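You operate a simulated robot arm through the tools that you are given. There is no shell and no other tool. Be economical: measure what you need, move in short steps, check, and stop when the job is done.

Carry out the task below with a simulated robot arm. There is one attempt and no reset: what you move stays moved.

TASK
Thread the copper ring, then the silver ring, on the upright rod.
Fine: screw the black stop nut on over them.

Only the result counts: the job must be done as asked and must still hold three seconds after the hand-in. Knocking over, shifting, dropping, spilling or breaking anything else fails it.

THE ROBOT
A 7-joint arm with a two-finger parallel gripper, fixed in place. Base frame: the origin is at the foot of the arm, x ahead of it, y to its left, z up; the work surface is at about z = 82.6. Lengths are in cm, angles in degrees, forces in N, time in s.
With the tool pointing down near the work surface it reaches from about 22 to 74 cm from the base axis. Its first joint turns from -166.0 to 166.0 degrees. Payload 1.57 kg.
Tool frame: the origin (TCP) lies between the finger pads and is the grasp point; the fingertips stand 3 cm ahead of it; z points along the fingers, y is the line along which they close. Largest opening 11 cm; finger width 2.4, thickness 1.2; the body of the gripper, 4.8 by 11.2 cm, starts 7.8 cm behind the TCP.
Orientation is that of the tool frame in the base frame, as [roll, pitch, yaw] about the fixed x, y, z axes, in that order (R = Rz(yaw) Ry(pitch) Rx(roll)). With the fingers straight down and closing along the base's y, the tool's x points along the base's -x, its y along +y and its z along -z.

THE INTERFACE
- The arm moves only by the tool jog_arm. Its argument "rows" is a list of rows, each a list of 7 numbers: the shift along the tool's x, y, z in cm, then the turn, a rotation vector about the tool's x, y, z in degrees, then the gripper command, from -1 (fully open) to 1 (shut), values between in proportion. In form: [[tx, ty, tz, rx, ry, rz, fingers], ...]. A call has 1 to 10 rows; each row shifts and turns the commanded pose from where the row before left it, along the tool's axes as they then stand. Rows are played at 5 a second. More than 5 cm and 8.6 degrees between two rows, or a gripper value outside its range, and nothing of the call is played. Where a pose cannot be reached the arm comes as near as it can. A force on the tool above 40 N (or 10 N above the force at the start of the call, whichever is more), or a blocked arm, ends the call early, and 0.2 s more pass. Each finger travels about 4.5 cm/s and halts on what it meets, pressing with about 36 N; the grip force reading is that of the motor and also rises with nothing between the fingers. The clock runs only during rows and for 0.2 s after the last one: add rows that do not move to give the fingers time. The reply holds the time, the measured pose of the TCP, the force on the tool along the base axes, the opening and the grip force, in the units named above and with some noise.
- Cameras (640 x 400 px; columns grow to the right, rows downward): "scene" is fixed at [22.2, 51.64, 160.27]; the picture's right is [-0.71, -0.70, 0.00], its down [-0.67, 0.68, -0.31] and it looks along [0.22, -0.22, -0.95] (base axes); focal length 346 px, centre (320, 200). "wrist" rides on the gripper at [7, 1.6, -14.1] in the tool frame; the picture's right is [-0.23, 0.97, 0.00], its down [-0.86, -0.20, -0.48] and it looks along [-0.47, -0.11, 0.88] (tool axes); focal length 222 px, centre (320, 200). There is no depth. A picture from a camera that has moved, and an enlarged one, comes with that camera's place and axes in the base frame and with its lens. The place of the scene camera against the robot may be out by one fixed shift of up to 2.5 cm in any direction.
- camera(camera): a new picture of that camera. No time passes.
- lift_body(by): slides the trunk up (or, below 0, down) by that many cm; the arm rides with it, the base frame stays. It gives what a move gives, with no picture.
- enlarge(camera, box): a new picture of the part [left, top, right, bottom] of that camera's present view, enlarged. No time passes.
- finish_job(): hands the job in; it is judged then, once.

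Work in short steps. Places have to be worked out from the pictures, the camera data and where the tool is seen: move nearer, look again, correct. Check each grasp and each placing, and mend what went wrong. You have 120 turns and 84 pictures in all, those below and enlarged ones among them. Open the gripper and draw the arm clear of the work before you hand the job in, unless the task says otherwise; then end with one line.

The tools are called after "Call:" by a JSON object that holds its "api" and its "payload". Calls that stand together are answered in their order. jog_arm: Moves the arm, as the interface text tells. Its arguments: {"type":"object","properties":{"rows":{"type":"array","items":{"type":"array","items":{"type":"number"}}}},"required":["rows"]} The other tools are called the same way: lift_body (by) slides the trunk up or down; camera (camera) takes a picture; enlarge (camera, box) takes an enlarged picture of a part of a camera's view; finish_job () hands the job in.

At the start:

```text
time_s: 0.0
tool_pos: [40.46, 38.21, 124.03]
tcp_rot: [-179.9, 0.0, 179.9]
force: [0.5, -0.4, 0.3]
width: 11.01
grasp_force: 0.1
trunk travel left (down, up): [-52.5, 6.5]
```

scene: 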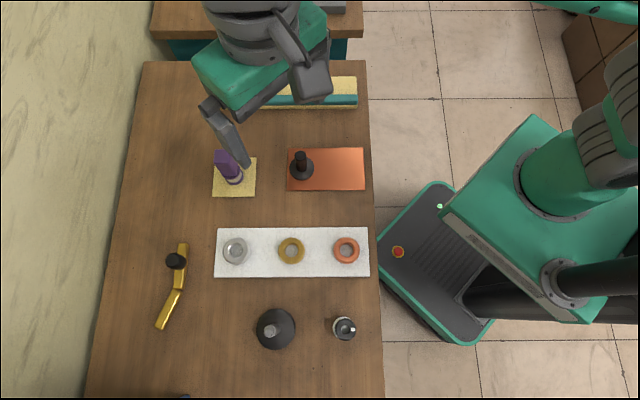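
wrist: 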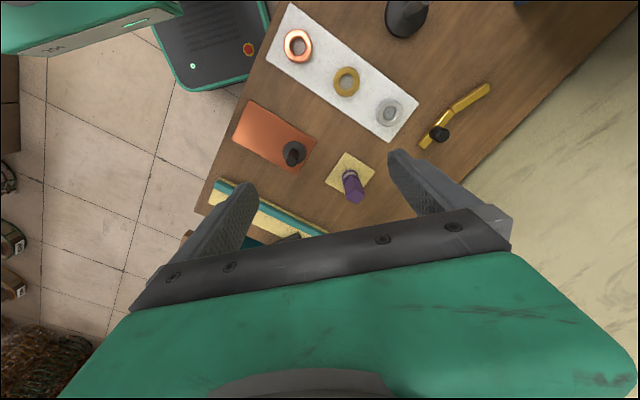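

The pictures show rings on a white strip and several dark uprights; I enlarge to identify the rod and the nut.

Call:
{"api": "enlarge", "payload": {"camera": "scene", "box": [200, 220, 400, 360]}}

Call:
{"api": "enlarge", "payload": {"camera": "scene", "box": [130, 120, 380, 340]}}

```text
2.86 times, centred on (300, 290) of scene
camera zoom: at [22.2, 51.64, 160.27], right [-0.71, -0.7, 0.0], down [-0.67, 0.68, -0.31], along [0.22, -0.22, -0.95], focal length 989 px, centre (377, -57)
```

zoom: 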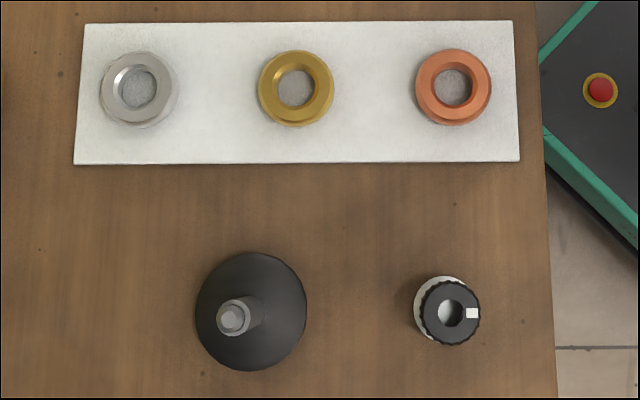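

```text
1.82 times, centred on (255, 230) of scene
camera zoom: at [22.2, 51.64, 160.27], right [-0.71, -0.7, 0.0], down [-0.67, 0.68, -0.31], along [0.22, -0.22, -0.95], focal length 629 px, centre (438, 146)
```

zoom: 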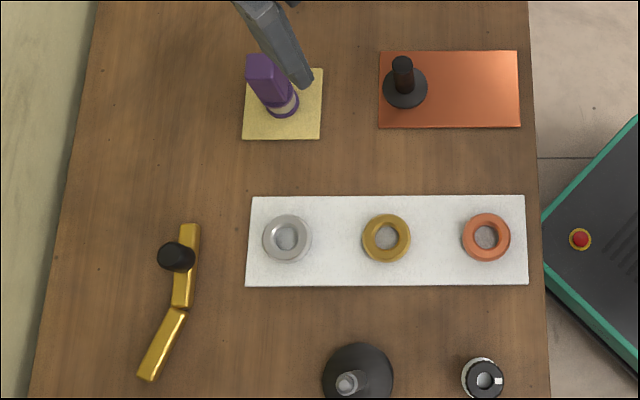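

Rings: copper about (27.6, 38.2), silver (45, 55.5). Rod about (26.5, 60.7) and nut about (16.7, 50.4), all from the uncalibrated scene camera. I move over the area for a wrist view.

Call:
{"api": "jog_arm", "payload": {"rows": [[2.5, 3, 2, 0, 0, 0, -1], [2.5, 3, 2, 0, 0, 0, -1], [2.5, 3, 2, 0, 0, 0, -1], [2.5, 3, 2, 0, 0, 0, -1], [0, 0, 0, 0, 0, 0, -1], [0, 0, 0, 0, 0, 0, -1]]}}

Call:
{"api": "camera", "payload": {"camera": "wrist"}}

Call:
{"api": "camera", "payload": {"camera": "scene"}}

```text
time_s: 1.4
tool_pos: [30.48, 50.28, 116.1]
tcp_rot: [180.0, 0.0, 179.9]
force: [-0.6, 0.4, -0.1]
width: 10.98
grasp_force: 0.0
trunk travel left (down, up): [-52.5, 6.5]
```

```text
79 pictures are left
camera wrist: at [23.56, 51.86, 130.08], right [0.23, 0.97, 0.0], down [0.85, -0.2, 0.48], along [0.47, -0.11, -0.88], focal length 222 px, centre (320, 200)
```

wrist: 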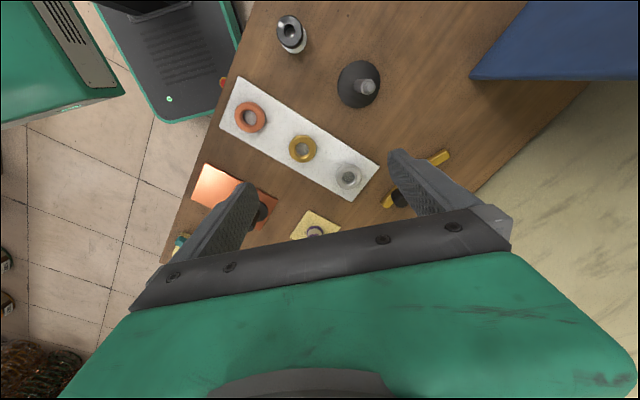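

```text
78 pictures are left
```

scene: 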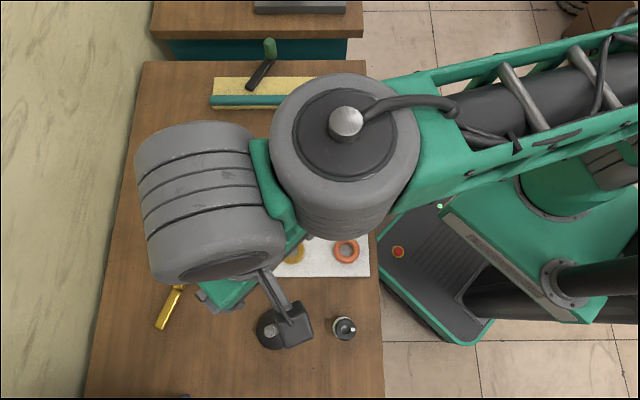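

Wrist view gives copper ≈(27.1, 37.2), silver ≈(43.7, 53.5), rod ≈(26.9, 58.3) with top z≈96, nut ≈(16.4, 48.9). I go down above the copper ring for a closer look.

Call:
{"api": "jog_arm", "payload": {"rows": [[0.7, -2.6, 3, 0, 0, 0, -1], [0.7, -2.6, 3, 0, 0, 0, -1], [0.7, -2.6, 3, 0, 0, 0, -1], [0.7, -2.6, 3, 0, 0, 0, -1], [0.6, -2.7, 4, 0, 0, 0, -1], [0, 0, 4, 0, 0, 0, -1], [0, 0, 0, 0, 0, 0, -1], [0, 0, 0, 0, 0, 0, -1]]}}

Call:
{"api": "camera", "payload": {"camera": "wrist"}}

```text
time_s: 3.2
tool_pos: [26.94, 37.06, 96.12]
tcp_rot: [179.9, -0.1, -180.0]
force: [0.4, 0.8, -0.7]
width: 11.02
grasp_force: 0.0
trunk travel left (down, up): [-52.5, 6.5]
```

```text
77 pictures are left
camera wrist: at [20.11, 38.68, 110.2], right [0.23, 0.97, 0.0], down [0.85, -0.2, 0.48], along [0.47, -0.11, -0.88], focal length 222 px, centre (320, 200)
```

wrist: 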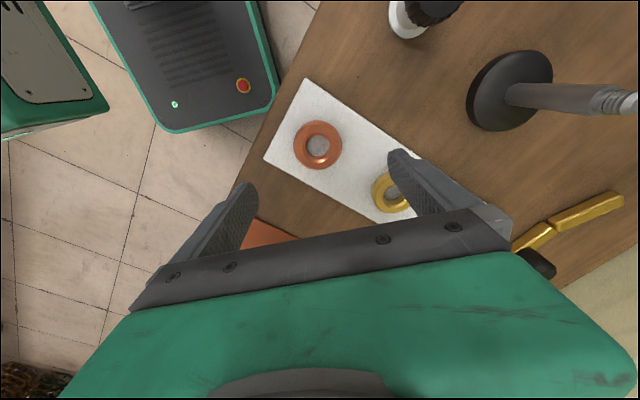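

The copper ring is at ≈(26.7, 36.8). I enlarge the rod and ring for detail.

Call:
{"api": "enlarge", "payload": {"camera": "wrist", "box": [380, 0, 640, 160]}}

Call:
{"api": "enlarge", "payload": {"camera": "wrist", "box": [260, 80, 440, 220]}}

```text
2.46 times, centred on (510, 80) of wrist
camera zoom: at [20.11, 38.68, 110.2], right [0.23, 0.97, 0.0], down [0.85, -0.2, 0.48], along [0.47, -0.11, -0.88], focal length 547 px, centre (-148, 495)
```

zoom: 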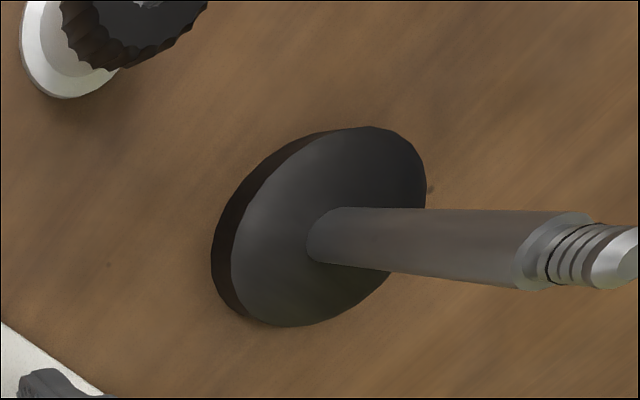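

```text
2.86 times, centred on (350, 150) of wrist
camera zoom: at [20.11, 38.68, 110.2], right [0.23, 0.97, 0.0], down [0.85, -0.2, 0.48], along [0.47, -0.11, -0.88], focal length 635 px, centre (234, 343)
```

zoom: 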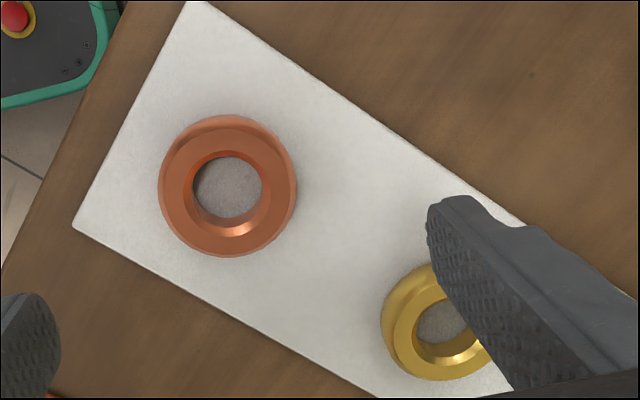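

Rod axis ≈(26.4, 58.2), shoulder z≈92.5 and threaded tip z≈94.3. Ring OD is about 5.5 with a hole of about 2.75, so I centre on the copper ring and descend.

Call:
{"api": "jog_arm", "payload": {"rows": [[0.24, -0.26, 2, 0, 0, 0, -1], [0, 0, 2.5, 0, 0, 0, -1], [0, 0, 2.5, 0, 0, 0, -1], [0, 0, 1.5, 0, 0, 0, -1], [0, 0, 1.0, 0, 0, 0, -1], [0, 0, 0, 0, 0, 0, -1], [0, 0, 0, 0, 0, 0, -1]]}}

Call:
{"api": "camera", "payload": {"camera": "wrist"}}

Call:
{"api": "enlarge", "payload": {"camera": "wrist", "box": [220, 80, 440, 240]}}

```text
time_s: 4.8
tool_pos: [26.8, 36.88, 86.57]
tcp_rot: [-180.0, 0.0, 180.0]
force: [-0.3, 0.4, -0.1]
width: 11.01
grasp_force: 0.0
trunk travel left (down, up): [-52.5, 6.5]
```

```text
74 pictures are left
camera wrist: at [19.93, 38.44, 100.67], right [0.23, 0.97, 0.0], down [0.86, -0.2, 0.48], along [0.47, -0.11, -0.88], focal length 222 px, centre (320, 200)
```

wrist: 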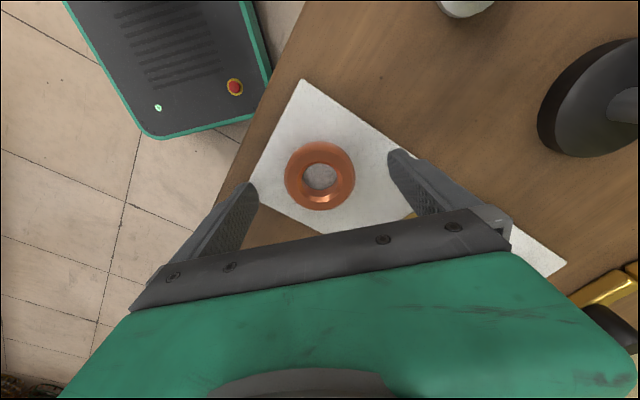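

```text
2.50 times, centred on (330, 160) of wrist
camera zoom: at [19.93, 38.44, 100.67], right [0.23, 0.97, 0.0], down [0.86, -0.2, 0.48], along [0.47, -0.11, -0.88], focal length 555 px, centre (295, 300)
```

zoom: 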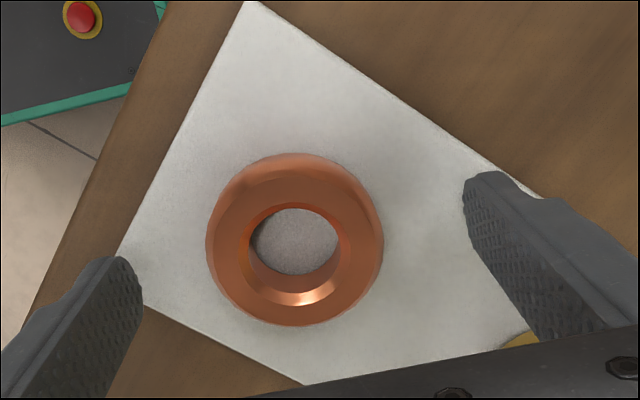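

Ring is well centred at (26.8, 36.8). I lower 0.3 and close.

Call:
{"api": "jog_arm", "payload": {"rows": [[0, 0, 0.3, 0, 0, 0, -1], [0, 0, 0, 0, 0, 0, -0.2], [0, 0, 0, 0, 0, 0, 0.2], [0, 0, 0, 0, 0, 0, 1], [0, 0, 0, 0, 0, 0, 1], [0, 0, 0, 0, 0, 0, 1], [0, 0, 0, 0, 0, 0, 1]]}}

Call:
{"api": "enlarge", "payload": {"camera": "wrist", "box": [220, 80, 440, 240]}}

```text
time_s: 6.4
tool_pos: [26.71, 36.86, 86.28]
tcp_rot: [180.0, 0.0, -180.0]
force: [-0.2, 0.7, 0.5]
width: 5.67
grasp_force: 35.5
trunk travel left (down, up): [-52.5, 6.5]
```

```text
2.50 times, centred on (330, 160) of wrist
camera zoom: at [19.95, 38.45, 100.36], right [0.23, 0.97, 0.0], down [0.86, -0.2, 0.48], along [0.47, -0.11, -0.88], focal length 555 px, centre (295, 300)
```

zoom: 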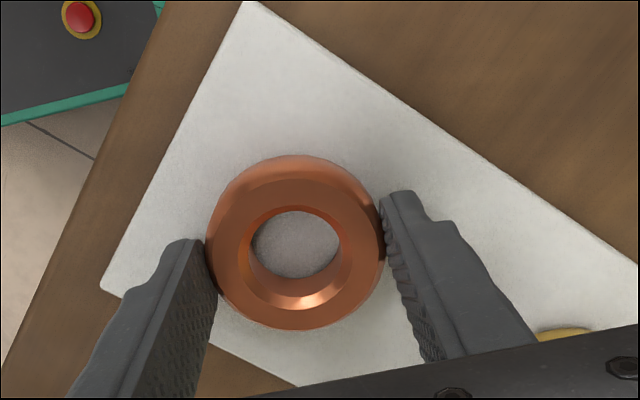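

Grasp firm at 5.67 width. I lift to z≈101 and carry it over the rod.

Call:
{"api": "jog_arm", "payload": {"rows": [[0, 0, -2, 0, 0, 0, 1], [0, 0, -4, 0, 0, 0, 1], [0, 0, -4.5, 0, 0, 0, 1], [0, 0, -4.5, 0, 0, 0, 1], [0.1, 4, 0, 0, 0, 0, 1], [0.1, 4.5, 0, 0, 0, 0, 1], [0.1, 4.5, 0, 0, 0, 0, 1], [0, 4.3, 0, 0, 0, 0, 1], [0, 0, 0, 0, 0, 0, 1], [0, 0, 0, 0, 0, 0, 1]]}}

Call:
{"api": "camera", "payload": {"camera": "wrist"}}

Call:
{"api": "camera", "payload": {"camera": "scene"}}

```text
time_s: 8.6
tool_pos: [26.49, 54.01, 101.21]
tcp_rot: [-180.0, 0.0, 180.0]
force: [-0.9, 0.0, -0.7]
width: 5.66
grasp_force: 36.4
trunk travel left (down, up): [-52.5, 6.5]
```

```text
71 pictures are left
camera wrist: at [19.57, 55.72, 115.36], right [0.23, 0.97, 0.0], down [0.86, -0.2, 0.48], along [0.47, -0.11, -0.88], focal length 222 px, centre (320, 200)
```

wrist: 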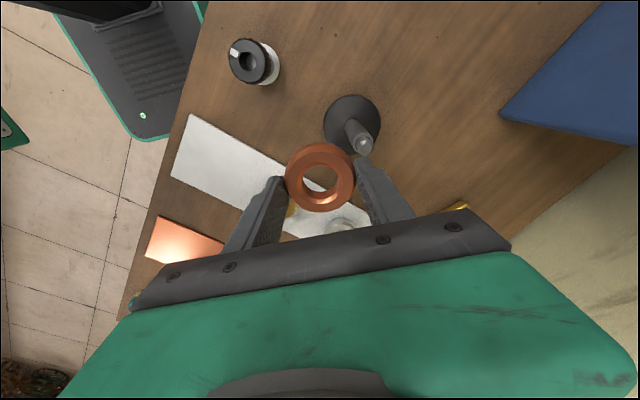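

```text
70 pictures are left
```

scene: 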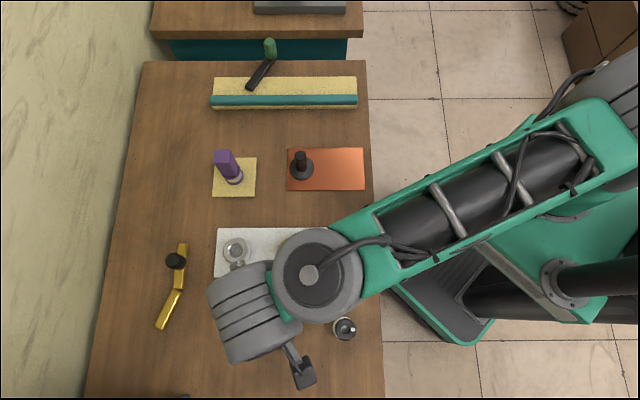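

The ring is held. I enlarge to measure the rod tip.

Call:
{"api": "enlarge", "payload": {"camera": "wrist", "box": [270, 80, 430, 220]}}

```text
2.86 times, centred on (350, 150) of wrist
camera zoom: at [19.57, 55.72, 115.36], right [0.23, 0.97, 0.0], down [0.86, -0.2, 0.48], along [0.47, -0.11, -0.88], focal length 635 px, centre (234, 343)
```

zoom: 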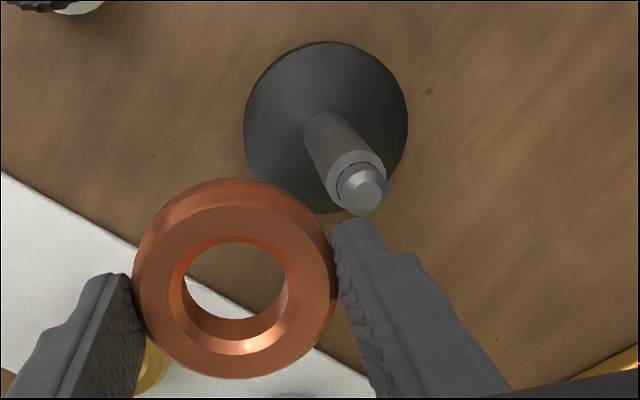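

Rod tip measures ≈(26.1, 58.7); ring sits at TCP +(0.1, 0). I move over the tip, still clear of it, and look again.

Call:
{"api": "jog_arm", "payload": {"rows": [[0.2, 2.3, 0, 0, 0, 0, 1], [0.25, 2.4, 0, 0, 0, 0, 1], [0, 0, 1.2, 0, 0, 0, 1], [0, 0, 0, 0, 0, 0, 1], [0, 0, 0, 0, 0, 0, 1]]}}

Call:
{"api": "enlarge", "payload": {"camera": "wrist", "box": [260, 100, 380, 220]}}

```text
time_s: 9.8
tool_pos: [25.96, 58.78, 100.12]
tcp_rot: [-179.9, 0.0, -180.0]
force: [-0.7, -0.8, -1.5]
width: 5.68
grasp_force: 36.0
trunk travel left (down, up): [-52.5, 6.5]
```

```text
3.33 times, centred on (320, 160) of wrist
camera zoom: at [19.18, 60.45, 114.16], right [0.23, 0.97, 0.0], down [0.86, -0.2, 0.48], along [0.47, -0.11, -0.88], focal length 740 px, centre (320, 333)
```

zoom: 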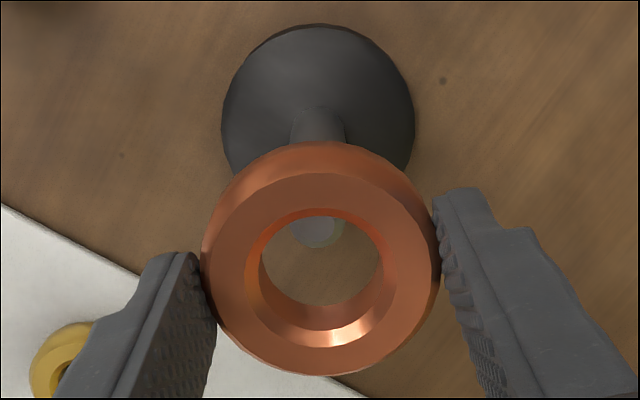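

Laterally aligned. I descend until the tip should be inside the ring and look again.

Call:
{"api": "jog_arm", "payload": {"rows": [[-0.05, 0, 1.0, 0, 0, 0, 1], [0, 0, 1.0, 0, 0, 0, 1], [0, 0, 0.5, 0, 0, 0, 1], [0, 0, 0, 0, 0, 0, 1]]}}

Call:
{"api": "enlarge", "payload": {"camera": "wrist", "box": [260, 100, 380, 220]}}

```text
time_s: 10.8
tool_pos: [26.17, 58.76, 97.58]
tcp_rot: [179.9, 0.0, -180.0]
force: [0.2, -1.1, -1.8]
width: 5.67
grasp_force: 36.1
trunk travel left (down, up): [-52.5, 6.5]
```

```text
3.33 times, centred on (320, 160) of wrist
camera zoom: at [19.23, 60.43, 111.63], right [0.23, 0.97, 0.0], down [0.86, -0.2, 0.48], along [0.47, -0.11, -0.88], focal length 740 px, centre (320, 333)
```

zoom: 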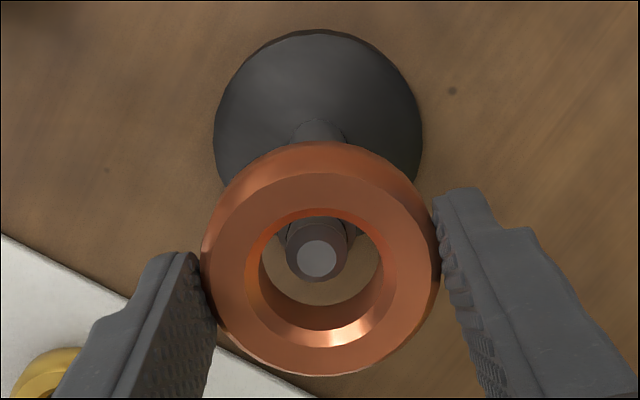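

Tip is inside the bore. I lower 1 more and compare the tip against the ring's top plane.

Call:
{"api": "jog_arm", "payload": {"rows": [[0, -0.08, 0.6, 0, 0, 0, 1], [0, 0, 0.6, 0, 0, 0, 1], [0, 0, 0, 0, 0, 0, 1]]}}

Call:
{"api": "enlarge", "payload": {"camera": "wrist", "box": [260, 100, 380, 220]}}

```text
time_s: 11.6
tool_pos: [26.16, 58.77, 96.4]
tcp_rot: [-180.0, 0.1, -180.0]
force: [0.0, -0.5, -1.2]
width: 5.64
grasp_force: 35.7
trunk travel left (down, up): [-52.5, 6.5]
```

```text
3.33 times, centred on (320, 160) of wrist
camera zoom: at [19.26, 60.38, 110.4], right [0.23, 0.97, 0.0], down [0.86, -0.2, 0.48], along [0.47, -0.11, -0.88], focal length 740 px, centre (320, 333)
```

zoom: 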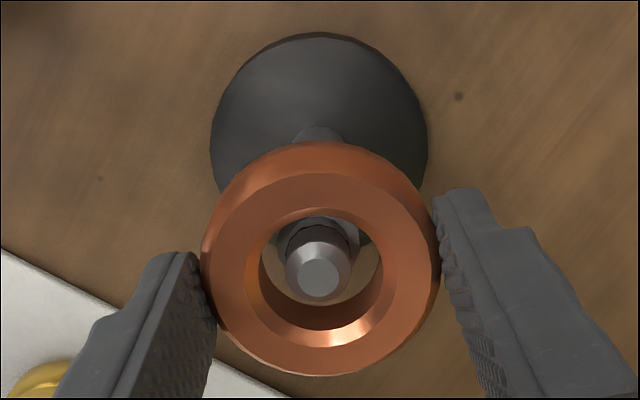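

Tip centre (318,278) matches the hole centre (322,277). I continue down over the shoulder.

Call:
{"api": "jog_arm", "payload": {"rows": [[0, -0.05, 0.6, 0, 0, 0, 1], [0, 0, 0.6, 0, 0, 0, 1], [0, 0, 0.6, 0, 0, 0, 1], [0, 0, 0, 0, 0, 0, 1]]}}

Call:
{"api": "enlarge", "payload": {"camera": "wrist", "box": [260, 100, 380, 220]}}

```text
time_s: 12.6
tool_pos: [26.1, 58.64, 94.57]
tcp_rot: [180.0, 0.1, 180.0]
force: [0.3, -0.7, -0.7]
width: 5.69
grasp_force: 36.2
trunk travel left (down, up): [-52.5, 6.5]
```

```text
3.33 times, centred on (320, 160) of wrist
camera zoom: at [19.24, 60.34, 108.62], right [0.23, 0.97, 0.0], down [0.86, -0.2, 0.48], along [0.47, -0.11, -0.88], focal length 740 px, centre (320, 333)
```

zoom: 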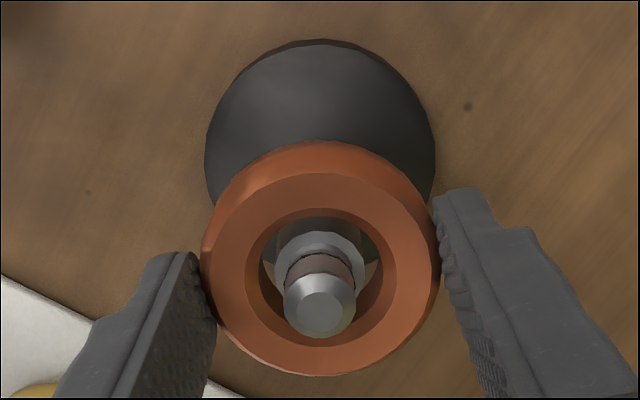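

Shoulder is inside the bore with no contact force; I continue down to near the base.

Call:
{"api": "jog_arm", "payload": {"rows": [[0, 0, 0.7, 0, 0, 0, 1], [0, 0, 0.7, 0, 0, 0, 1], [0, 0, 0.7, 0, 0, 0, 1], [0, 0, 0, 0, 0, 0, 1]]}}

Call:
{"api": "enlarge", "payload": {"camera": "wrist", "box": [260, 100, 380, 220]}}

```text
time_s: 13.6
tool_pos: [26.03, 58.64, 92.48]
tcp_rot: [-180.0, -0.1, 180.0]
force: [-0.5, -0.1, -1.1]
width: 5.66
grasp_force: 35.8
trunk travel left (down, up): [-52.5, 6.5]
```

```text
3.33 times, centred on (320, 160) of wrist
camera zoom: at [19.21, 60.35, 106.51], right [0.23, 0.97, 0.0], down [0.86, -0.2, 0.48], along [0.47, -0.11, -0.88], focal length 740 px, centre (320, 333)
```

zoom: 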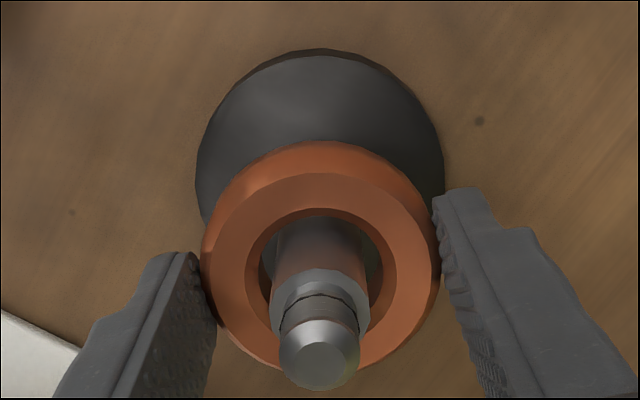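

Rod is centred within the ring. I lower 4.2 more and then check.

Call:
{"api": "jog_arm", "payload": {"rows": [[0, 0, 0.9, 0, 0, 0, 1], [0, 0, 0.9, 0, 0, 0, 1], [0, 0, 0.9, 0, 0, 0, 1], [0, 0, 0.9, 0, 0, 0, 1], [0, 0, 0.6, 0, 0, 0, 1], [0, 0, 0, 0, 0, 0, 1]]}}

Call:
{"api": "camera", "payload": {"camera": "wrist"}}

```text
time_s: 15.0
tool_pos: [26.12, 58.77, 88.32]
tcp_rot: [180.0, 0.0, 180.0]
force: [-0.8, 0.0, -1.4]
width: 5.66
grasp_force: 35.7
trunk travel left (down, up): [-52.5, 6.5]
```

```text
63 pictures are left
camera wrist: at [19.19, 60.34, 102.33], right [0.23, 0.97, 0.0], down [0.86, -0.2, 0.48], along [0.47, -0.11, -0.88], focal length 222 px, centre (320, 200)
```

wrist: 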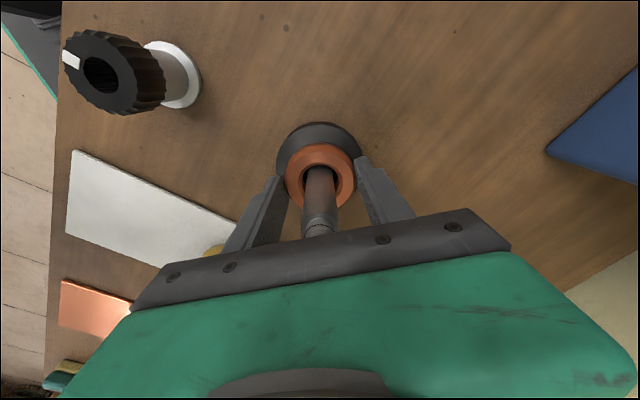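

Ring is near the base. I lower 0.5, open, and rise straight up.

Call:
{"api": "jog_arm", "payload": {"rows": [[0, 0, 0.5, 0, 0, 0, 1], [0, 0, 0, 0, 0, 0, 1], [0, 0, 0, 0, 0, 0, -0.2], [0, 0, 0, 0, 0, 0, -0.6], [0, 0, 0, 0, 0, 0, -1], [0, 0, 0, 0, 0, 0, -1], [0, 0, 0, 0, 0, 0, -1]]}}

Call:
{"api": "jog_arm", "payload": {"rows": [[0, 0, -2, 0, 0, 0, -1], [0, 0, -4, 0, 0, 0, -1], [0, 0, -4, 0, 0, 0, -1], [0, 0, -4, 0, 0, 0, -1], [0, 0, 0, 0, 0, 0, -1]]}}

Call:
{"api": "camera", "payload": {"camera": "wrist"}}

```text
time_s: 16.6
tool_pos: [26.08, 58.76, 87.73]
tcp_rot: [180.0, 0.0, 179.9]
force: [0.3, 0.1, -0.6]
width: 11.0
grasp_force: 0.1
trunk travel left (down, up): [-52.5, 6.5]
```

```text
time_s: 17.8
tool_pos: [26.05, 58.6, 101.78]
tcp_rot: [-179.9, 0.0, -180.0]
force: [-0.4, 0.8, 0.4]
width: 11.01
grasp_force: 0.1
trunk travel left (down, up): [-52.5, 6.5]
```

```text
62 pictures are left
camera wrist: at [19.18, 60.3, 115.91], right [0.23, 0.97, 0.0], down [0.86, -0.2, 0.48], along [0.47, -0.11, -0.88], focal length 222 px, centre (320, 200)
```

wrist: 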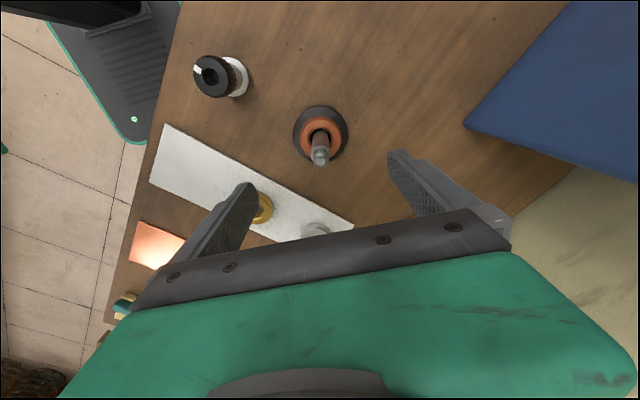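

Copper ring sits on the rod. Next the silver ring: I travel at height to above it.

Call:
{"api": "jog_arm", "payload": {"rows": [[-4.4, -1.3, 0, 0, 0, 0, -1], [-4.4, -1.3, 0, 0, 0, 0, -1], [-4.4, -1.3, 0, 0, 0, 0, -1], [-4.4, -1.3, 0, 0, 0, 0, -1], [0, 0, 3, 0, 0, 0, -1], [0, 0, 3, 0, 0, 0, -1], [0, 0, 0, 0, 0, 0, -1], [0, 0, 0, 0, 0, 0, -1]]}}

Call:
{"api": "camera", "payload": {"camera": "wrist"}}

```text
time_s: 19.6
tool_pos: [43.7, 53.57, 95.89]
tcp_rot: [180.0, 0.0, 180.0]
force: [-0.9, 0.1, 0.9]
width: 11.0
grasp_force: 0.1
trunk travel left (down, up): [-52.5, 6.5]
```

```text
61 pictures are left
camera wrist: at [36.82, 55.1, 109.88], right [0.23, 0.97, 0.0], down [0.86, -0.2, 0.48], along [0.47, -0.11, -0.88], focal length 222 px, centre (320, 200)
```

wrist: 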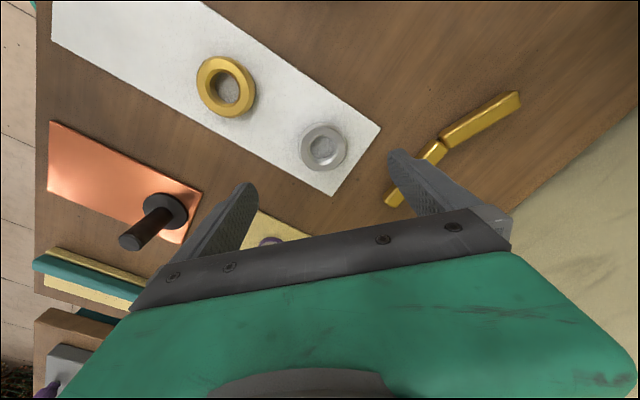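

Silver ring centre ≈(43.7, 53.85). I shift 0.27 in y and descend.

Call:
{"api": "jog_arm", "payload": {"rows": [[0, 0.27, 2, 0, 0, 0, -1], [0, 0, 2.5, 0, 0, 0, -1], [0, 0, 2.5, 0, 0, 0, -1], [0, 0, 1.5, 0, 0, 0, -1], [0, 0, 0.8, 0, 0, 0, -1], [0, 0, 0, 0, 0, 0, -1], [0, 0, 0, 0, 0, 0, -1]]}}

Call:
{"api": "enlarge", "payload": {"camera": "wrist", "box": [220, 80, 440, 240]}}

```text
time_s: 21.2
tool_pos: [43.63, 53.96, 86.42]
tcp_rot: [180.0, -0.1, -180.0]
force: [-0.3, -1.0, -1.2]
width: 11.0
grasp_force: 0.1
trunk travel left (down, up): [-52.5, 6.5]
```

```text
2.50 times, centred on (330, 160) of wrist
camera zoom: at [36.78, 55.39, 100.55], right [0.23, 0.97, 0.0], down [0.86, -0.2, 0.48], along [0.47, -0.11, -0.88], focal length 555 px, centre (295, 300)
```

zoom: 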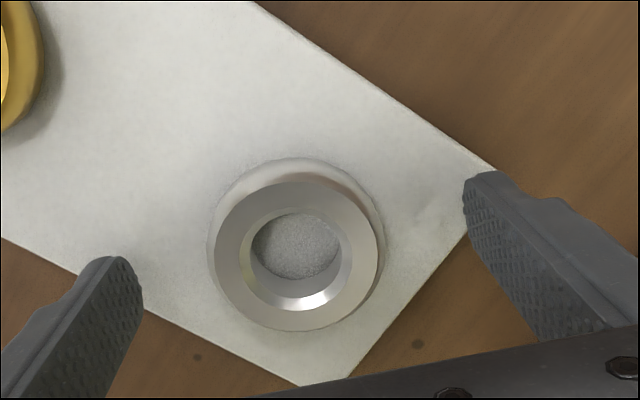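

Ring is centred as the copper one was; I close on it.

Call:
{"api": "jog_arm", "payload": {"rows": [[0, 0, 0.1, 0, 0, 0, -1], [0, 0, 0, 0, 0, 0, -0.2], [0, 0, 0, 0, 0, 0, 0.2], [0, 0, 0, 0, 0, 0, 1], [0, 0, 0, 0, 0, 0, 1], [0, 0, 0, 0, 0, 0, 1], [0, 0, 0, 0, 0, 0, 1]]}}

Call:
{"api": "enlarge", "payload": {"camera": "wrist", "box": [260, 100, 380, 220]}}

```text
time_s: 22.8
tool_pos: [43.64, 53.74, 86.39]
tcp_rot: [180.0, 0.1, -180.0]
force: [0.3, -0.8, 0.1]
width: 5.68
grasp_force: 35.6
trunk travel left (down, up): [-52.5, 6.5]
```

```text
3.33 times, centred on (320, 160) of wrist
camera zoom: at [36.8, 55.38, 100.44], right [0.23, 0.97, 0.0], down [0.86, -0.2, 0.48], along [0.47, -0.11, -0.88], focal length 740 px, centre (320, 333)
```

zoom: 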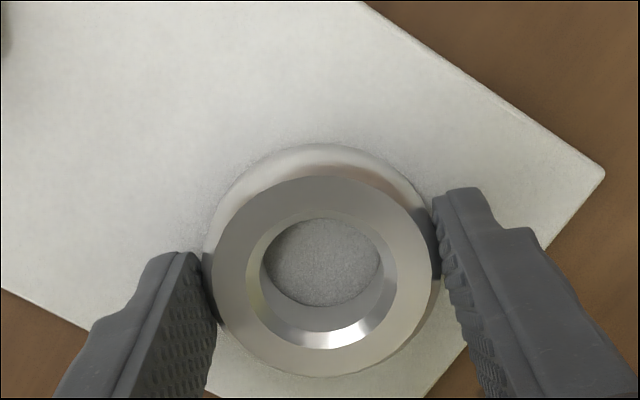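

Grasp firm. I lift, carry over the rod and stop just above the tip.

Call:
{"api": "jog_arm", "payload": {"rows": [[0, 0, -3, 0, 0, 0, 1], [0, 0, -4, 0, 0, 0, 1], [0, 0, -4, 0, 0, 0, 1], [0, 0, -3.8, 0, 0, 0, 1], [4.4, 1.2, 0, 0, 0, 0, 1], [4.4, 1.2, 0, 0, 0, 0, 1], [4.4, 1.2, 0, 0, 0, 0, 1], [4.4, 1.25, 0, 0, 0, 0, 1], [0, 0, 0, 0, 0, 0, 1], [0, 0, 0, 0, 0, 0, 1]]}}

Call:
{"api": "jog_arm", "payload": {"rows": [[0, 0, 1, 0, 0, 0, 1], [0, 0, 1, 0, 0, 0, 1], [0, 0, 0.8, 0, 0, 0, 1], [0, 0, 0, 0, 0, 0, 1], [0, 0, 0, 0, 0, 0, 1]]}}

Call:
{"api": "enlarge", "payload": {"camera": "wrist", "box": [260, 100, 380, 220]}}

```text
time_s: 25.0
tool_pos: [26.05, 58.87, 101.2]
tcp_rot: [180.0, 0.1, -179.9]
force: [0.2, -0.4, -0.6]
width: 5.66
grasp_force: 36.1
trunk travel left (down, up): [-52.5, 6.5]
```

```text
time_s: 26.2
tool_pos: [25.97, 58.6, 98.42]
tcp_rot: [-179.9, 0.1, -180.0]
force: [-1.3, -0.3, -1.3]
width: 5.67
grasp_force: 35.8
trunk travel left (down, up): [-52.5, 6.5]
```

```text
3.33 times, centred on (320, 160) of wrist
camera zoom: at [19.19, 60.25, 112.42], right [0.23, 0.97, 0.0], down [0.86, -0.2, 0.48], along [0.47, -0.11, -0.88], focal length 740 px, centre (320, 333)
```

zoom: 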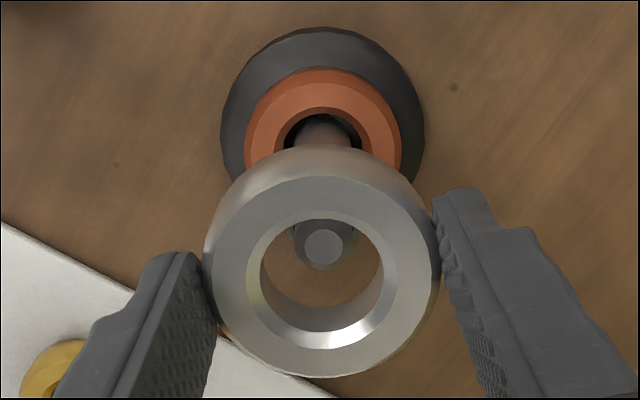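

Alignment matches the earlier insertion. I lower 3 in slow steps and check.

Call:
{"api": "jog_arm", "payload": {"rows": [[0, 0, 0.6, 0, 0, 0, 1], [0, 0, 0.6, 0, 0, 0, 1], [0, 0, 0.6, 0, 0, 0, 1], [0, 0, 0.6, 0, 0, 0, 1], [0, 0, 0.6, 0, 0, 0, 1], [0, 0, 0, 0, 0, 0, 1]]}}

Call:
{"api": "enlarge", "payload": {"camera": "wrist", "box": [260, 100, 380, 220]}}

```text
time_s: 27.6
tool_pos: [26.08, 58.74, 95.33]
tcp_rot: [-180.0, 0.0, -180.0]
force: [0.0, 0.0, -1.9]
width: 5.65
grasp_force: 35.9
trunk travel left (down, up): [-52.5, 6.5]
```

```text
3.33 times, centred on (320, 160) of wrist
camera zoom: at [19.23, 60.26, 109.4], right [0.23, 0.97, 0.0], down [0.86, -0.2, 0.48], along [0.47, -0.11, -0.88], focal length 740 px, centre (320, 333)
```

zoom: 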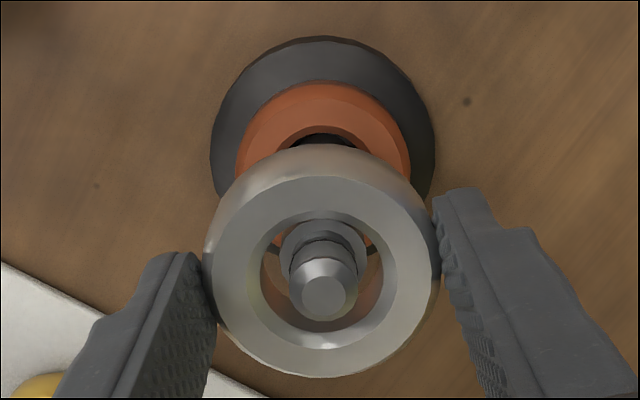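

Centred. I lower 5.5 more in steps, watching force.

Call:
{"api": "jog_arm", "payload": {"rows": [[0, 0.05, 0.7, 0, 0, 0, 1], [0, 0, 0.7, 0, 0, 0, 1], [0, 0, 0.8, 0, 0, 0, 1], [0, 0, 0.9, 0, 0, 0, 1], [0, 0, 0.9, 0, 0, 0, 1], [0, 0, 0.9, 0, 0, 0, 1], [0, 0, 0.6, 0, 0, 0, 1], [0, 0, 0, 0, 0, 0, 1]]}}

Call:
{"api": "enlarge", "payload": {"camera": "wrist", "box": [220, 80, 440, 240]}}

```text
time_s: 29.4
tool_pos: [26.14, 58.68, 89.78]
tcp_rot: [179.9, 0.0, 180.0]
force: [0.6, -0.8, -1.6]
width: 5.67
grasp_force: 35.8
trunk travel left (down, up): [-52.5, 6.5]
```

```text
2.50 times, centred on (330, 160) of wrist
camera zoom: at [19.24, 60.33, 103.92], right [0.23, 0.97, 0.0], down [0.86, -0.2, 0.48], along [0.47, -0.11, -0.88], focal length 555 px, centre (295, 300)
```

zoom: 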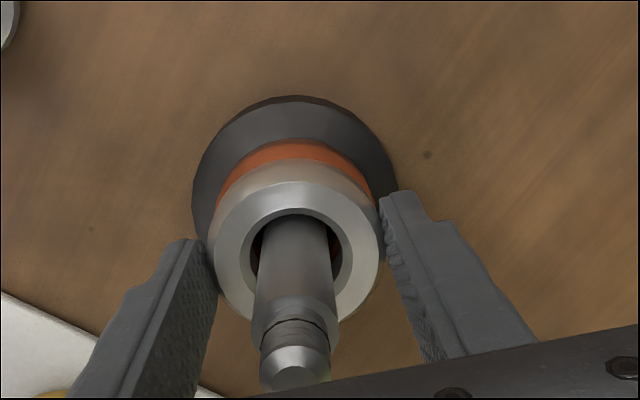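

Silver ring is just over the copper; I release and rise, then look.

Call:
{"api": "jog_arm", "payload": {"rows": [[0, 0, 0.2, 0, 0, 0, 1], [0, 0, 0, 0, 0, 0, -0.2], [0, 0, 0, 0, 0, 0, -0.6], [0, 0, 0, 0, 0, 0, -1], [0, 0, 0, 0, 0, 0, -1], [0, 0, 0, 0, 0, 0, -1]]}}

Call:
{"api": "jog_arm", "payload": {"rows": [[0, 0, -2, 0, 0, 0, -1], [0, 0, -4, 0, 0, 0, -1], [0, 0, -4, 0, 0, 0, -1], [0, 0, -3, 0, 0, 0, -1], [0, 0, 0, 0, 0, 0, -1], [0, 0, 0, 0, 0, 0, -1]]}}

Call:
{"api": "camera", "payload": {"camera": "wrist"}}

Call:
{"api": "enlarge", "payload": {"camera": "wrist", "box": [160, 20, 400, 200]}}

```text
time_s: 30.8
tool_pos: [26.11, 58.7, 89.73]
tcp_rot: [180.0, 0.0, 179.9]
force: [0.0, 0.6, -0.3]
width: 11.01
grasp_force: 0.0
trunk travel left (down, up): [-52.5, 6.5]
```

```text
time_s: 32.2
tool_pos: [26.17, 58.77, 102.65]
tcp_rot: [-180.0, 0.0, 179.9]
force: [-0.1, 0.4, 0.5]
width: 10.99
grasp_force: 0.1
trunk travel left (down, up): [-52.5, 6.5]
```

```text
55 pictures are left
camera wrist: at [19.24, 60.4, 116.74], right [0.23, 0.97, 0.0], down [0.86, -0.2, 0.48], along [0.47, -0.11, -0.88], focal length 222 px, centre (320, 200)
```

wrist: 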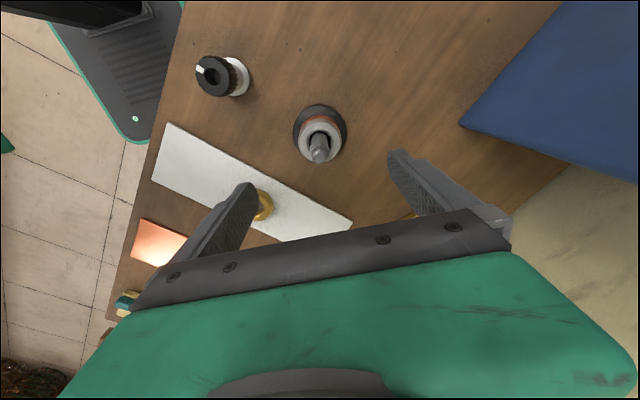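

```text
2.22 times, centred on (280, 110) of wrist
camera zoom: at [19.24, 60.4, 116.74], right [0.23, 0.97, 0.0], down [0.86, -0.2, 0.48], along [0.47, -0.11, -0.88], focal length 494 px, centre (409, 400)
```

zoom: 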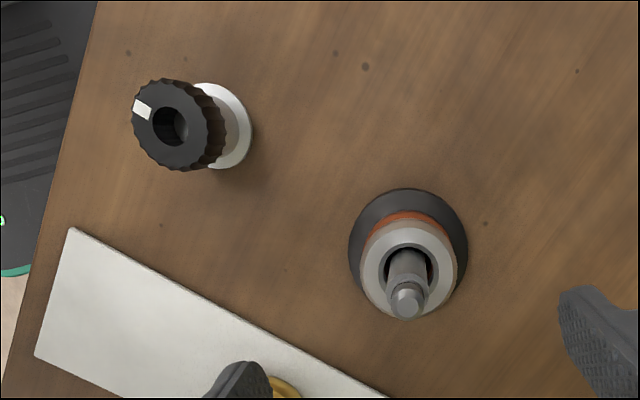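

Both rings are on. Next I move above the nut on its white stand.

Call:
{"api": "jog_arm", "payload": {"rows": [[2.4, -2.5, 0, 0, 0, 0, -1], [2.4, -2.5, 0, 0, 0, 0, -1], [2.4, -2.5, 0, 0, 0, 0, -1], [2.4, -2.5, 0, 0, 0, 0, -1], [0, 0, 0, 0, 0, 0, -1], [0, 0, 0, 0, 0, 0, -1]]}}

Call:
{"api": "enlarge", "payload": {"camera": "wrist", "box": [200, 60, 440, 240]}}

Call:
{"api": "camera", "payload": {"camera": "scene"}}

```text
time_s: 33.6
tool_pos: [16.47, 48.76, 102.69]
tcp_rot: [-179.9, 0.0, -180.0]
force: [-1.4, 0.3, -1.0]
width: 11.0
grasp_force: 0.0
trunk travel left (down, up): [-52.5, 6.5]
```

```text
2.22 times, centred on (320, 150) of wrist
camera zoom: at [9.62, 50.39, 116.72], right [0.23, 0.97, 0.0], down [0.86, -0.2, 0.48], along [0.47, -0.11, -0.88], focal length 494 px, centre (320, 311)
```

zoom: 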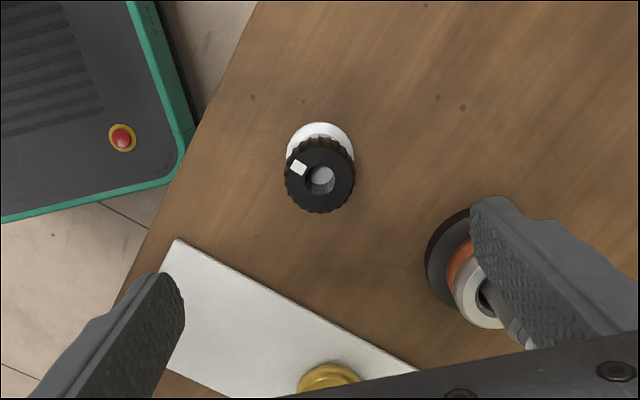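

```text
52 pictures are left
```

scene: 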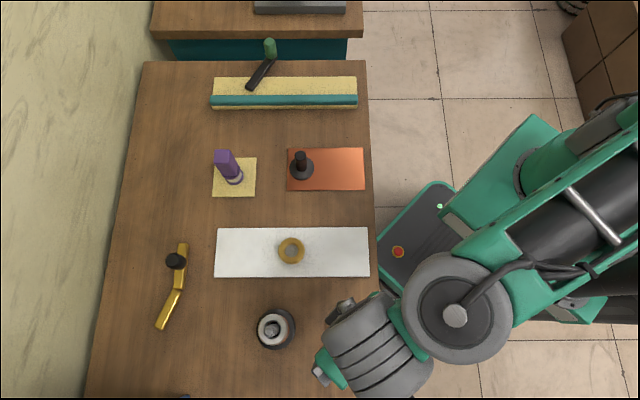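

Nut axis ≈(16.35, 48.8), top z≈88.6, about 4 wide and 2 thick. To have room for tightening (clockwise), I pre-turn the wrist counter-clockwise here and see how far it goes.

Call:
{"api": "jog_arm", "payload": {"rows": [[0, 0, 0, 0, 0, -8.5, -1], [0, 0, 0, 0, 0, -8.5, -1], [0, 0, 0, 0, 0, -8.5, -1], [0, 0, 0, 0, 0, -8.5, -1], [0, 0, 0, 0, 0, -8.5, -1], [0, 0, 0, 0, 0, -8.5, -1], [0, 0, 0, 0, 0, -8.5, -1], [0, 0, 0, 0, 0, -8.5, -1], [0, 0, 0, 0, 0, -8.5, -1], [0, 0, 0, 0, 0, -8.5, -1]]}}

```text
time_s: 35.8
tool_pos: [16.51, 48.7, 102.69]
tcp_rot: [180.0, 0.0, -94.9]
force: [0.2, -0.2, -0.1]
width: 10.99
grasp_force: 0.0
trunk travel left (down, up): [-52.5, 6.5]
```

It reached −95°. I try a further 68°.

Call:
{"api": "jog_arm", "payload": {"rows": [[0, 0, 0, 0, 0, -8.5, -1], [0, 0, 0, 0, 0, -8.5, -1], [0, 0, 0, 0, 0, -8.5, -1], [0, 0, 0, 0, 0, -8.5, -1], [0, 0, 0, 0, 0, -8.5, -1], [0, 0, 0, 0, 0, -8.5, -1], [0, 0, 0, 0, 0, -8.5, -1], [0, 0, 0, 0, 0, -8.5, -1], [0, 0, 0, 0, 0, 0, -1]]}}

Call:
{"api": "camera", "payload": {"camera": "wrist"}}

```text
time_s: 37.8
tool_pos: [16.56, 48.71, 102.67]
tcp_rot: [180.0, 0.0, -26.9]
force: [-0.6, 0.4, -0.8]
width: 11.03
grasp_force: 0.1
trunk travel left (down, up): [-52.5, 6.5]
```

```text
51 pictures are left
camera wrist: at [22.07, 44.09, 116.73], right [-0.64, -0.77, 0.0], down [-0.67, 0.56, 0.48], along [-0.37, 0.31, -0.88], focal length 222 px, centre (320, 200)
```

wrist: 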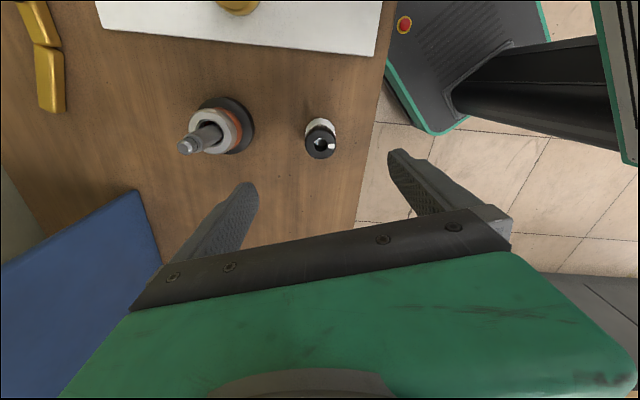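

Wrist now at −27°, 153° pre-turned. Nut measures (16.33, 48.87); I correct slightly and descend to z≈93 to look.

Call:
{"api": "jog_arm", "payload": {"rows": [[-0.2, -0.03, 3, 0, 0, 0, -1], [0, 0, 3, 0, 0, 0, -1], [0, 0, 2, 0, 0, 0, -1], [0, 0, 1.7, 0, 0, 0, -1], [0, 0, 0, 0, 0, 0, -1], [0, 0, 0, 0, 0, 0, -1]]}}

Call:
{"api": "enlarge", "payload": {"camera": "wrist", "box": [240, 80, 420, 220]}}

```text
time_s: 39.2
tool_pos: [16.37, 48.71, 92.78]
tcp_rot: [179.9, 0.0, -26.9]
force: [0.0, -0.7, 0.1]
width: 10.98
grasp_force: 0.2
trunk travel left (down, up): [-52.5, 6.5]
```

```text
2.86 times, centred on (330, 150) of wrist
camera zoom: at [21.9, 44.12, 106.96], right [-0.64, -0.76, 0.0], down [-0.67, 0.57, 0.48], along [-0.37, 0.31, -0.88], focal length 635 px, centre (291, 343)
```

zoom: 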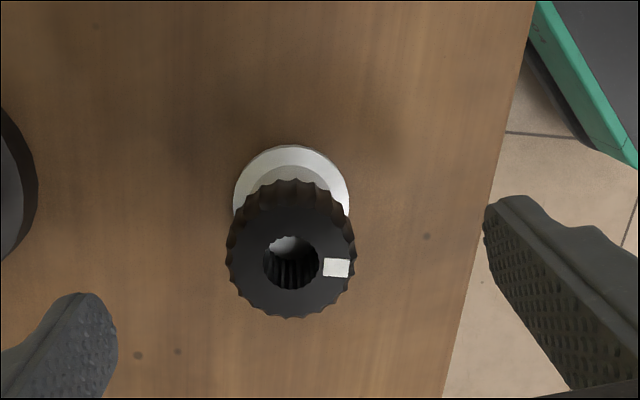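

Nut centre ≈(16.5, 48.6). I nudge 0.1, descend to z≈89.7 and look before closing.

Call:
{"api": "jog_arm", "payload": {"rows": [[0.1, 0.03, 1.0, 0, 0, 0, -1], [0, 0, 1.0, 0, 0, 0, -1], [0, 0, 1.0, 0, 0, 0, -1], [0, 0, 0, 0, 0, 0, -0.2], [0, 0, 0, 0, 0, 0, -0.2], [0, 0, 0, 0, 0, 0, -0.2]]}}

Call:
{"api": "enlarge", "payload": {"camera": "wrist", "box": [240, 100, 400, 220]}}

```text
time_s: 40.6
tool_pos: [16.48, 48.58, 89.93]
tcp_rot: [180.0, 0.0, -27.1]
force: [0.5, -0.1, 0.2]
width: 6.58
grasp_force: 0.0
trunk travel left (down, up): [-52.5, 6.5]
```

```text
3.33 times, centred on (320, 160) of wrist
camera zoom: at [21.96, 44.09, 104.0], right [-0.64, -0.76, 0.0], down [-0.67, 0.57, 0.48], along [-0.37, 0.31, -0.88], focal length 740 px, centre (320, 333)
```

zoom: 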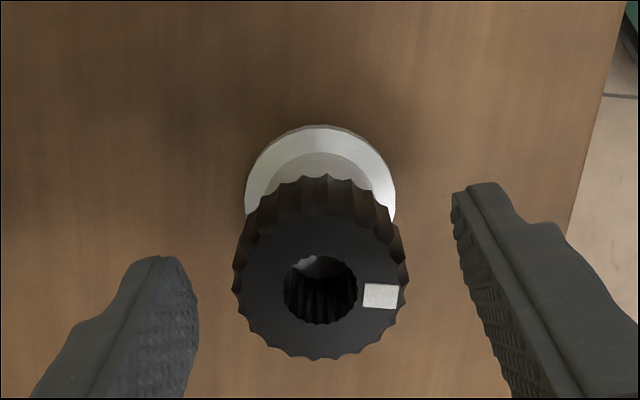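

Nut is centred between the fingers; I close.

Call:
{"api": "jog_arm", "payload": {"rows": [[0, 0, 0.2, 0, 0, 0, 0], [0, 0, 0, 0, 0, 0, 0.2], [0, 0, 0, 0, 0, 0, 1], [0, 0, 0, 0, 0, 0, 1], [0, 0, 0, 0, 0, 0, 1], [0, 0, 0, 0, 0, 0, 1]]}}

Call:
{"api": "enlarge", "payload": {"camera": "wrist", "box": [240, 100, 400, 220]}}

```text
time_s: 42.0
tool_pos: [16.39, 48.77, 89.79]
tcp_rot: [-180.0, 0.1, -27.0]
force: [0.1, 0.1, 0.6]
width: 4.06
grasp_force: 36.1
trunk travel left (down, up): [-52.5, 6.5]
```

```text
3.33 times, centred on (320, 160) of wrist
camera zoom: at [21.94, 44.07, 103.82], right [-0.64, -0.76, 0.0], down [-0.67, 0.57, 0.48], along [-0.37, 0.31, -0.88], focal length 740 px, centre (320, 333)
```

zoom: 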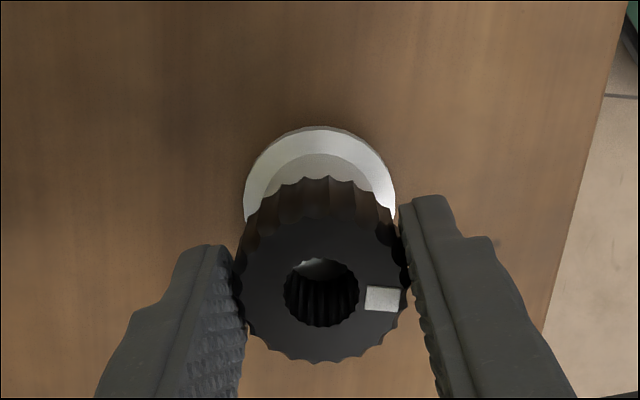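

Grip on the nut is firm at 4.06. I lift gently 1 cm to see whether it comes free of its stand.

Call:
{"api": "jog_arm", "payload": {"rows": [[0, 0, -0.3, 0, 0, 0, 1], [0, 0, -0.3, 0, 0, 0, 1], [0, 0, -0.4, 0, 0, 0, 1], [0, 0, 0, 0, 0, 0, 1]]}}

Call:
{"api": "enlarge", "payload": {"camera": "wrist", "box": [240, 100, 400, 220]}}

```text
time_s: 43.0
tool_pos: [16.38, 48.77, 90.77]
tcp_rot: [-180.0, 0.0, -27.0]
force: [0.7, -0.1, -1.1]
width: 4.07
grasp_force: 36.3
trunk travel left (down, up): [-52.5, 6.5]
```

```text
3.33 times, centred on (320, 160) of wrist
camera zoom: at [21.95, 44.11, 104.84], right [-0.64, -0.76, 0.0], down [-0.67, 0.57, 0.48], along [-0.37, 0.31, -0.88], focal length 740 px, centre (320, 333)
```

zoom: 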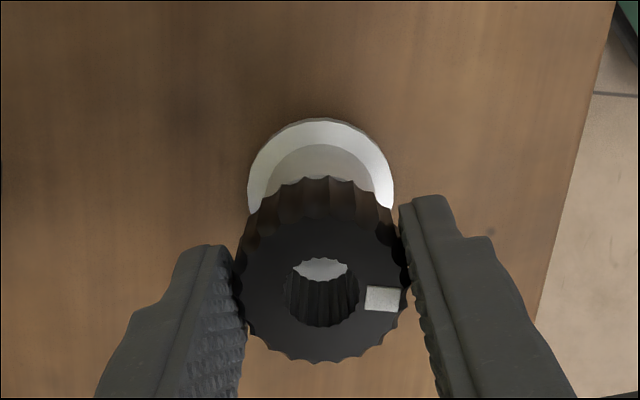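

The nut came free. I lift to z≈100.3 and carry it over the rod.

Call:
{"api": "jog_arm", "payload": {"rows": [[0, 0, -3, 0, 0, 0, 1], [0, 0, -3.5, 0, 0, 0, 1], [0, 0, -3, 0, 0, 0, 1], [1.03, -3.32, 0, 0, 0, 0, 1], [1.03, -3.32, 0, 0, 0, 0, 1], [1.03, -3.32, 0, 0, 0, 0, 1], [1.03, -3.32, 0, 0, 0, 0, 1], [0, 0, 0, 0, 0, 0, 1], [0, 0, 0, 0, 0, 0, 1]]}}

Call:
{"api": "enlarge", "payload": {"camera": "wrist", "box": [240, 80, 400, 220]}}

```text
time_s: 45.0
tool_pos: [26.11, 58.58, 100.2]
tcp_rot: [180.0, -0.1, -27.0]
force: [0.4, -0.8, 0.0]
width: 4.09
grasp_force: 36.0
trunk travel left (down, up): [-52.5, 6.5]
```

```text
2.86 times, centred on (320, 150) of wrist
camera zoom: at [31.66, 54.01, 114.3], right [-0.64, -0.76, 0.0], down [-0.67, 0.57, 0.48], along [-0.37, 0.31, -0.88], focal length 635 px, centre (320, 343)
```

zoom: 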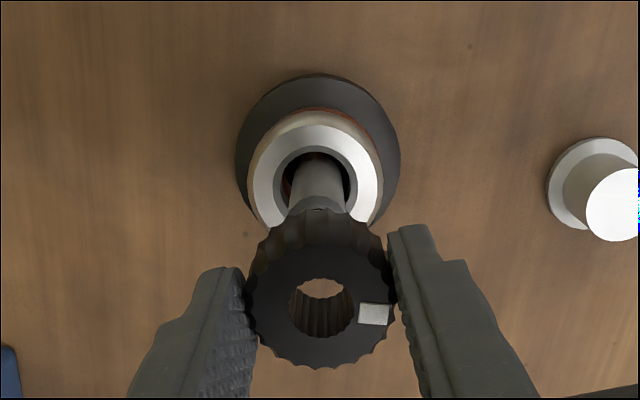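

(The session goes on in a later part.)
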